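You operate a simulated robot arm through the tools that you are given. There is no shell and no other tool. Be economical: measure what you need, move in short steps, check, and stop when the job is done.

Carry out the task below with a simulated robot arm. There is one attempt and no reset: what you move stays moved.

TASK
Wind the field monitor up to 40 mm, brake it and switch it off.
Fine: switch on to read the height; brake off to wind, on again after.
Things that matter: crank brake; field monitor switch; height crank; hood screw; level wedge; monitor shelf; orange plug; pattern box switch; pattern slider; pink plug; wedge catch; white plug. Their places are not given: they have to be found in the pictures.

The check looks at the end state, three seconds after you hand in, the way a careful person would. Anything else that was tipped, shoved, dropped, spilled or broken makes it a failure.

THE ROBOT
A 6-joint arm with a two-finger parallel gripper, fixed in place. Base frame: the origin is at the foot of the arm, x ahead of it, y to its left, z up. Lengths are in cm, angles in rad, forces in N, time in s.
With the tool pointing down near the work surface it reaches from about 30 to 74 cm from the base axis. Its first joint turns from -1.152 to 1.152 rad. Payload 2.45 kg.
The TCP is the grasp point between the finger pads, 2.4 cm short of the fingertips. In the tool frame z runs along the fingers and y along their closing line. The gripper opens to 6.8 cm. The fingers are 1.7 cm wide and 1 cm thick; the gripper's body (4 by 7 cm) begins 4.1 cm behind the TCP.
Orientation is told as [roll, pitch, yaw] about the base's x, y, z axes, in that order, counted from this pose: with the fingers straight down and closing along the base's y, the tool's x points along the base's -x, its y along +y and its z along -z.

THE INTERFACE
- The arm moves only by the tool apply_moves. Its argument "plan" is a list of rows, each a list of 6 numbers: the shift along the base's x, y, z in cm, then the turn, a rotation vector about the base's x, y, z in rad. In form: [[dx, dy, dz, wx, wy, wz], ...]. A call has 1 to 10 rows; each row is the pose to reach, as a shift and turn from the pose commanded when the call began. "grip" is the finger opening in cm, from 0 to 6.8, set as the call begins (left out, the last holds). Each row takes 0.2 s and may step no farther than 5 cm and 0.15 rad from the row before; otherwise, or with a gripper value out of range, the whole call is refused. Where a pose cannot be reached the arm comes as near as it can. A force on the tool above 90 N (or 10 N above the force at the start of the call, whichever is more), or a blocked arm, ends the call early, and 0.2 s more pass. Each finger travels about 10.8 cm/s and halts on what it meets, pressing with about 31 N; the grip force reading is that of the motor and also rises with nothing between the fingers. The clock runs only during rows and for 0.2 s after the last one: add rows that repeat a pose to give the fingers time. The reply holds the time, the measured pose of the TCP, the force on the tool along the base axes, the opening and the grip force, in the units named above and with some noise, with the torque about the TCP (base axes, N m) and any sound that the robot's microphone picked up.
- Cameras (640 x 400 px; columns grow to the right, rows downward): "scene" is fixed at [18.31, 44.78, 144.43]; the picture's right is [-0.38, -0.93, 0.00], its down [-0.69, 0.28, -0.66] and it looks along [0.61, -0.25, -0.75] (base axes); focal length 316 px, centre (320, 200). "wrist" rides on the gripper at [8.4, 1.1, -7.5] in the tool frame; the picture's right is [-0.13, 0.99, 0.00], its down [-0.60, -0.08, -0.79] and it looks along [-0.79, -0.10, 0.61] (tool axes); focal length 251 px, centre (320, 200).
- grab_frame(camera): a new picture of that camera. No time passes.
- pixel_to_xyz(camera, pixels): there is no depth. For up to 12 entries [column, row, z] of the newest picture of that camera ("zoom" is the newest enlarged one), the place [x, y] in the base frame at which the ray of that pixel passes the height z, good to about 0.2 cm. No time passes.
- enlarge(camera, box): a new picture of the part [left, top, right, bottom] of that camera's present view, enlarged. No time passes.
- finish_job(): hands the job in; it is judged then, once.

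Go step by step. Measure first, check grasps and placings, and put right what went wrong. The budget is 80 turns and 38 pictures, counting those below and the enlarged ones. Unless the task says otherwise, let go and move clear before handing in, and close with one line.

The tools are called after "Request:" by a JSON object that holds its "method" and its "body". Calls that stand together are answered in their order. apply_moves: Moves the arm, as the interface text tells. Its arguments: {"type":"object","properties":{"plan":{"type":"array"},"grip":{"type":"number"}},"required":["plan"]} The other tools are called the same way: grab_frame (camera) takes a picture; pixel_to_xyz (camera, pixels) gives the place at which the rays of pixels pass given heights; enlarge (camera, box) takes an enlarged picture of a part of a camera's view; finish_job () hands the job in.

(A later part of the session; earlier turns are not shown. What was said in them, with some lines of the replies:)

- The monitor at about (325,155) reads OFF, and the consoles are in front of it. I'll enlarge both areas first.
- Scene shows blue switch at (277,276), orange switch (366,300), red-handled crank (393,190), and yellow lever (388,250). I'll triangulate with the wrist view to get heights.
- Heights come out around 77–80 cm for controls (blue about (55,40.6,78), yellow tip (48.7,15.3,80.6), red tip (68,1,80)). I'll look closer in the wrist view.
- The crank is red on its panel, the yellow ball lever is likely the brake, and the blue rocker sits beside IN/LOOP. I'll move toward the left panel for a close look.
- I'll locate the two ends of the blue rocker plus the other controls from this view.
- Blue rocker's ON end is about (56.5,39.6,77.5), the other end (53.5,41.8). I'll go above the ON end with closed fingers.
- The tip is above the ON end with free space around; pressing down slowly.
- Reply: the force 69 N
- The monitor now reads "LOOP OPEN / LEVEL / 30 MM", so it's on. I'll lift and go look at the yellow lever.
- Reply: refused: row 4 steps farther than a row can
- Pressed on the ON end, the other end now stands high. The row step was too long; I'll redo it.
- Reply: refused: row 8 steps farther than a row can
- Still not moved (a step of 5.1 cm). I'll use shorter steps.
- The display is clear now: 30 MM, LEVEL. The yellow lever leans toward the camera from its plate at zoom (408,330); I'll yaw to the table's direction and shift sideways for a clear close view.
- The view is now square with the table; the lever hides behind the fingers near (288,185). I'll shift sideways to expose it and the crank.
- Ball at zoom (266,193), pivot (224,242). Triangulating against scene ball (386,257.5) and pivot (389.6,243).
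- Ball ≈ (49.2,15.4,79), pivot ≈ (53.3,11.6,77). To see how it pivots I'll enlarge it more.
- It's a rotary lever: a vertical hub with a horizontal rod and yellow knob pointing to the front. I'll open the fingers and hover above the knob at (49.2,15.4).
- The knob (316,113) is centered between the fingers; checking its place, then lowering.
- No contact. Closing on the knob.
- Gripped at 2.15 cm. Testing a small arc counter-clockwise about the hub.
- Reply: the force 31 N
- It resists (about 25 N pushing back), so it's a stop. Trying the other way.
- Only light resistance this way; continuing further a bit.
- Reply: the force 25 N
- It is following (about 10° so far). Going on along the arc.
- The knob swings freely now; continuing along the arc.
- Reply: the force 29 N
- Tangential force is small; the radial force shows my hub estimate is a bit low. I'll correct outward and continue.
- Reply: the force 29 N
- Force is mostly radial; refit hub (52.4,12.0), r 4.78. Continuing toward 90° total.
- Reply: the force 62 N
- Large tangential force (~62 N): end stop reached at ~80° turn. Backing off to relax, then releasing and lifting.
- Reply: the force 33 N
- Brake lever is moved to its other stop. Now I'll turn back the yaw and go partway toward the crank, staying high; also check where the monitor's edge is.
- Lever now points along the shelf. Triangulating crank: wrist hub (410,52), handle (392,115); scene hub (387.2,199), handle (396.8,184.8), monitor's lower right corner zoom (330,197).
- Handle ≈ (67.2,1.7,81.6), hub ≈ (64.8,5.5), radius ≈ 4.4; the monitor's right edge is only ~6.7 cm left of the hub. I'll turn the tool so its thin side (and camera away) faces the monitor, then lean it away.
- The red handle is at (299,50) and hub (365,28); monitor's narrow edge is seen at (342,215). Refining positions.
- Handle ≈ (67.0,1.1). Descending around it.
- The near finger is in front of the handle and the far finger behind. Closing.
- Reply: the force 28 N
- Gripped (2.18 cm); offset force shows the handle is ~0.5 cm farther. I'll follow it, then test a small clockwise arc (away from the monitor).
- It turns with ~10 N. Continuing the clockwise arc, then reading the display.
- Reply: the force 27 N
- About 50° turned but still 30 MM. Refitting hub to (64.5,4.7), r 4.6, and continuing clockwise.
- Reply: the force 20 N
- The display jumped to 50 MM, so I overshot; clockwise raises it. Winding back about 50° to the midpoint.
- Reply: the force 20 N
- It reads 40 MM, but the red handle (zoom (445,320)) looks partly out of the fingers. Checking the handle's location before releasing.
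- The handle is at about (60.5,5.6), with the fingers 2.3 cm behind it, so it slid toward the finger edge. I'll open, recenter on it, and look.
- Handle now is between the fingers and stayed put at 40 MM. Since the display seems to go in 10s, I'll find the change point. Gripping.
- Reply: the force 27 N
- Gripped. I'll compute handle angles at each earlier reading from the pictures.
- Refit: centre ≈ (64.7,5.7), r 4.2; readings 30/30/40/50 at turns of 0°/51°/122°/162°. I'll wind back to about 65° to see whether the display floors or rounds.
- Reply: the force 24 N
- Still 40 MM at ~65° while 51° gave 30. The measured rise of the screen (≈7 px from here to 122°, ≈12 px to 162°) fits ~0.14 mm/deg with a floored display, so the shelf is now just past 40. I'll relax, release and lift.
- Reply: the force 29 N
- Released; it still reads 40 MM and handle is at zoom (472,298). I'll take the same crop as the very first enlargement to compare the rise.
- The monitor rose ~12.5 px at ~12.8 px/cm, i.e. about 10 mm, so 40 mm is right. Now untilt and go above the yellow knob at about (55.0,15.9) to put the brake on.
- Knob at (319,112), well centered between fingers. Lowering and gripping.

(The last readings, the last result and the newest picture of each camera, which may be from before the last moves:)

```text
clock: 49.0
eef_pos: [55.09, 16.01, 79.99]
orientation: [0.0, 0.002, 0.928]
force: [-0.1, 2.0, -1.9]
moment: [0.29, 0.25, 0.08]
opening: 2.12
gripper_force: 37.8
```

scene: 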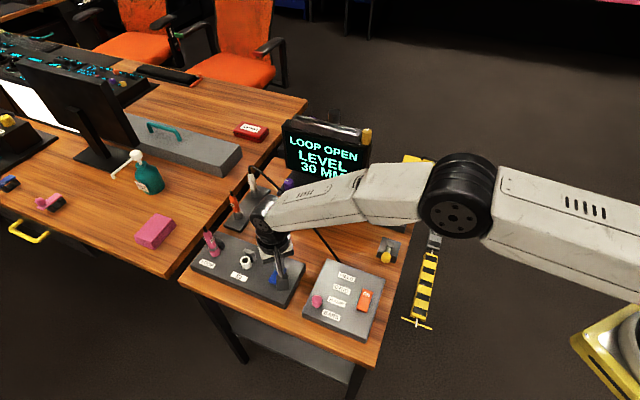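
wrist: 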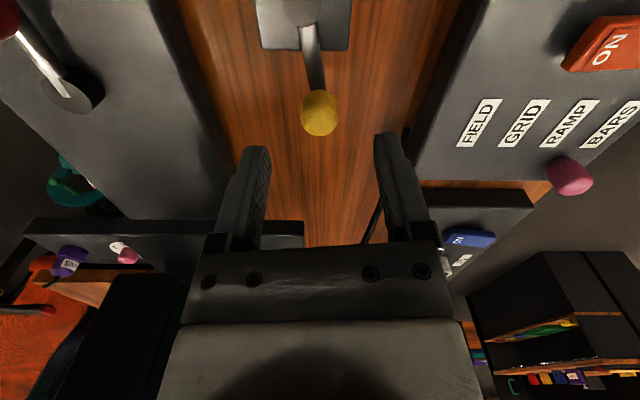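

Gripped. Swinging the lever counter-clockwise back along the measured arc.

Request:
{"method": "apply_moves", "body": {"plan": [[-0.59, 0.3, 0, 0, 0, 0.14], [-1.21, 0.56, 0, 0, 0, 0.28], [-1.86, 0.72, 0, 0, 0, 0.42], [-2.52, 0.79, 0, 0, 0, 0.56], [-3.19, 0.76, 0, 0, 0, 0.7], [-3.85, 0.65, 0, 0, 0, 0.84], [-4.49, 0.44, 0, 0, 0, 0.98], [-4.49, 0.44, 0, 0, 0, 0.98]]}}

```text
clock: 50.8
eef_pos: [50.58, 16.51, 80.02]
orientation: [0.001, 0.0, 1.909]
force: [-8.0, 24.6, 4.5]
moment: [0.32, -0.25, 0.09]
opening: 2.13
gripper_force: 38.5
```

Request:
{"method": "apply_moves", "body": {"plan": [[-0.6, -0.22, 0, 0, 0, 0.14], [-1.16, -0.6, 0, 0, 0, 0.28], [-1.65, -1.05, 0, 0, 0, 0.42], [-1.88, -1.3, 0, 0, 0, 0.46], [-1.88, -1.3, 0, 0, 0, 0.46]]}}

```text
clock: 52.0
eef_pos: [49.03, 15.21, 80.12]
orientation: [-0.006, 0.004, 2.37]
force: [12.1, 34.7, -20.7]
moment: [-0.12, -0.09, 0.27]
opening: 2.15
gripper_force: 37.7
```

~34 N against the turn at (49.0,15.2): the original stop is reached. Relaxing, releasing and lifting.

Request:
{"method": "apply_moves", "body": {"plan": [[0.22, 0.25, 0, 0, 0, 0], [0.22, 0.25, 0, 0, 0, 0]]}}

Request:
{"method": "apply_moves", "body": {"plan": [[0, 0, 0, 0, 0, 0], [0, 0, 0, 0, 0, 0], [0, 0, 2, 0, 0, -0.1], [0, 0, 6, 0, 0, -0.2], [0, 0, 10, 0, 0, -0.3], [0, 0, 14, 0, 0, -0.45], [0, 0, 16, 0, 0, -0.6]], "grip": 5}}

Request:
{"method": "apply_moves", "body": {"plan": [[0, 3, 0, 0, 0, -0.15], [0, 6, 0, 0, 0, -0.3], [0, 9, 0, 0, 0, -0.45], [0, 12, 0, 0, 0, -0.6], [0, 15, 0, 0, 0, -0.75], [0, 18, 0, 0, 0, -0.9], [0, 20, 0, 0, 0, -1.05], [0, 22, 0, 0, 0, -1.2], [0, 22.5, 0, 0, 0, -1.35], [0, 22.5, 0, 0, 0, -1.5]], "grip": 0}}

Request:
{"method": "enlarge", "body": {"camera": "scene", "box": [220, 100, 440, 320]}}

```text
clock: 52.6
eef_pos: [48.97, 15.28, 79.94]
orientation: [-0.001, 0.002, 2.366]
force: [9.0, 11.9, -5.7]
moment: [-0.47, -0.69, 0.04]
opening: 2.13
gripper_force: 37.7
```

```text
clock: 54.2
eef_pos: [48.96, 15.2, 96.01]
orientation: [0.001, -0.001, 1.764]
force: [0.5, 0.7, -0.2]
moment: [0.01, 0.01, -0.02]
opening: 5.0
gripper_force: 0.1
```

```text
clock: 56.4
eef_pos: [48.98, 37.7, 95.92]
orientation: [-0.001, 0.001, 0.266]
force: [0.3, 0.2, 0.6]
moment: [-0.03, 0.0, 0.01]
opening: 0.02
gripper_force: 23.4
```

```text
1.82 times, centred on (330, 210) of scene
```

zoom: 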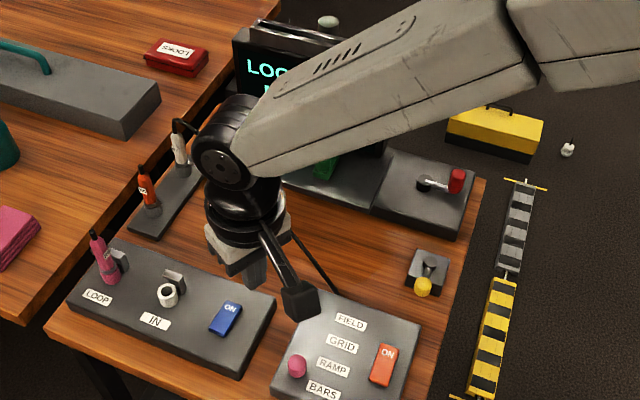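

Brake lever is back at its first position and nothing else moved. Now press the near (OFF) end of the blue rocker at about (53.6,41.7).

Request:
{"method": "apply_moves", "body": {"plan": [[2, 2, -1, 0, 0, -0.13], [4.6, 4, -3, 0, 0, -0.266], [4.6, 4, -7, 0, 0, -0.266], [4.6, 4, -10.5, 0, 0, -0.266], [4.6, 4, -12.5, 0, 0, -0.266], [4.6, 4, -12.5, 0, 0, -0.266]]}}

Request:
{"method": "apply_moves", "body": {"plan": [[0, 0, -0.6, 0, 0, 0], [0, 0, -1.2, 0, 0, 0], [0, 0, -1.8, 0, 0, 0], [0, 0, -2.4, 0, 0, 0], [0, 0, -2.4, 0, 0, 0]]}}

```text
clock: 57.8
eef_pos: [53.68, 41.94, 83.42]
orientation: [0.0, -0.001, -0.001]
force: [-0.5, 0.6, 0.3]
moment: [0.0, -0.03, -0.02]
opening: 0.0
gripper_force: 23.9
```

```text
clock: 59.0
eef_pos: [53.54, 41.88, 81.02]
orientation: [0.001, 0.0, 0.001]
force: [-0.5, 0.0, 0.0]
moment: [-0.02, -0.01, 0.01]
opening: 0.0
gripper_force: 23.3
```

No contact force yet; pressing a little further.

Request:
{"method": "apply_moves", "body": {"plan": [[0, 0, -0.3, 0, 0, 0], [0, 0, -0.6, 0, 0, 0], [0, 0, -0.9, 0, 0, 0], [0, 0, -0.9, 0, 0, 0]]}}

Request:
{"method": "enlarge", "body": {"camera": "scene", "box": [220, 100, 440, 320]}}

```text
clock: 60.0
eef_pos: [53.52, 41.94, 80.6]
orientation: [0.001, -0.003, 0.003]
force: [-29.9, -13.0, 59.9]
moment: [-0.86, 0.21, -0.32]
opening: 0.0
gripper_force: 23.7
```

```text
1.82 times, centred on (330, 210) of scene
```

zoom: 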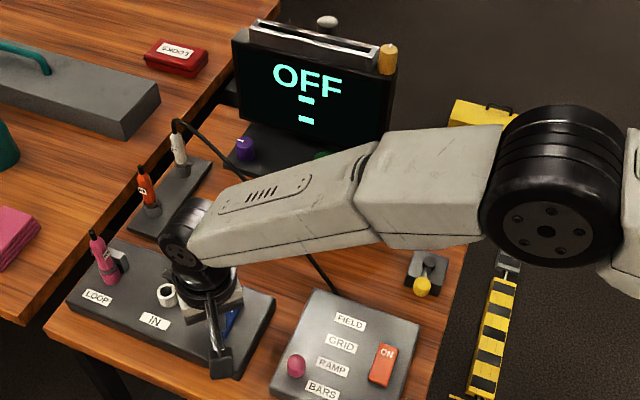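

The monitor reads OFF. Lifting clear and taking one last look.

Request:
{"method": "apply_moves", "body": {"plan": [[0, 0, 2, 0, 0, 0], [0, 0, 6, 0, 0, 0], [0, 0, 10, 0, 0, 0], [0, 0, 14, 0, 0, 0], [-3, -3, 16, 0, 0, 0], [-6, -6, 18, 0, 0, 0], [-9, -9, 20, 0, 0, 0], [-11, -13, 21, 0, 0, 0], [-12, -17, 22, 0, 0, 0], [-12, -21, 23, 0, 0, 0]]}}

Request:
{"method": "grab_frame", "body": {"camera": "scene"}}

```text
clock: 62.2
eef_pos: [41.54, 20.68, 103.1]
orientation: [0.001, -0.001, 0.001]
force: [-0.6, -0.5, -0.2]
moment: [-0.03, 0.01, -0.01]
opening: 0.0
gripper_force: 23.2
```

```text
3 pictures are left
```

scene: 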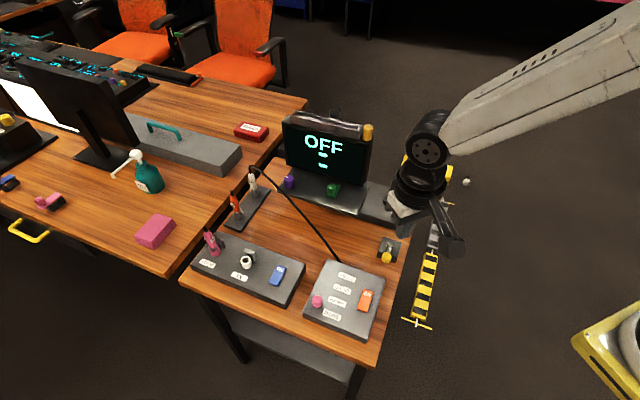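

The monitor is OFF at the raised height, the yellow brake (386,252) is back where it started, and everything else is undisturbed. Handing in.

Request:
{"method": "finish_job", "body": {}}

```text
The job is handed in.
```

The field monitor is at 40 mm by its last reading before switch-off, the crank brake is back on at its original stop, and the monitor is switched off. The display only shows steps of 10 mm, so I also measured the rise in the pictures: about 10 mm up from the starting 30 mm, give or take a few millimetres.
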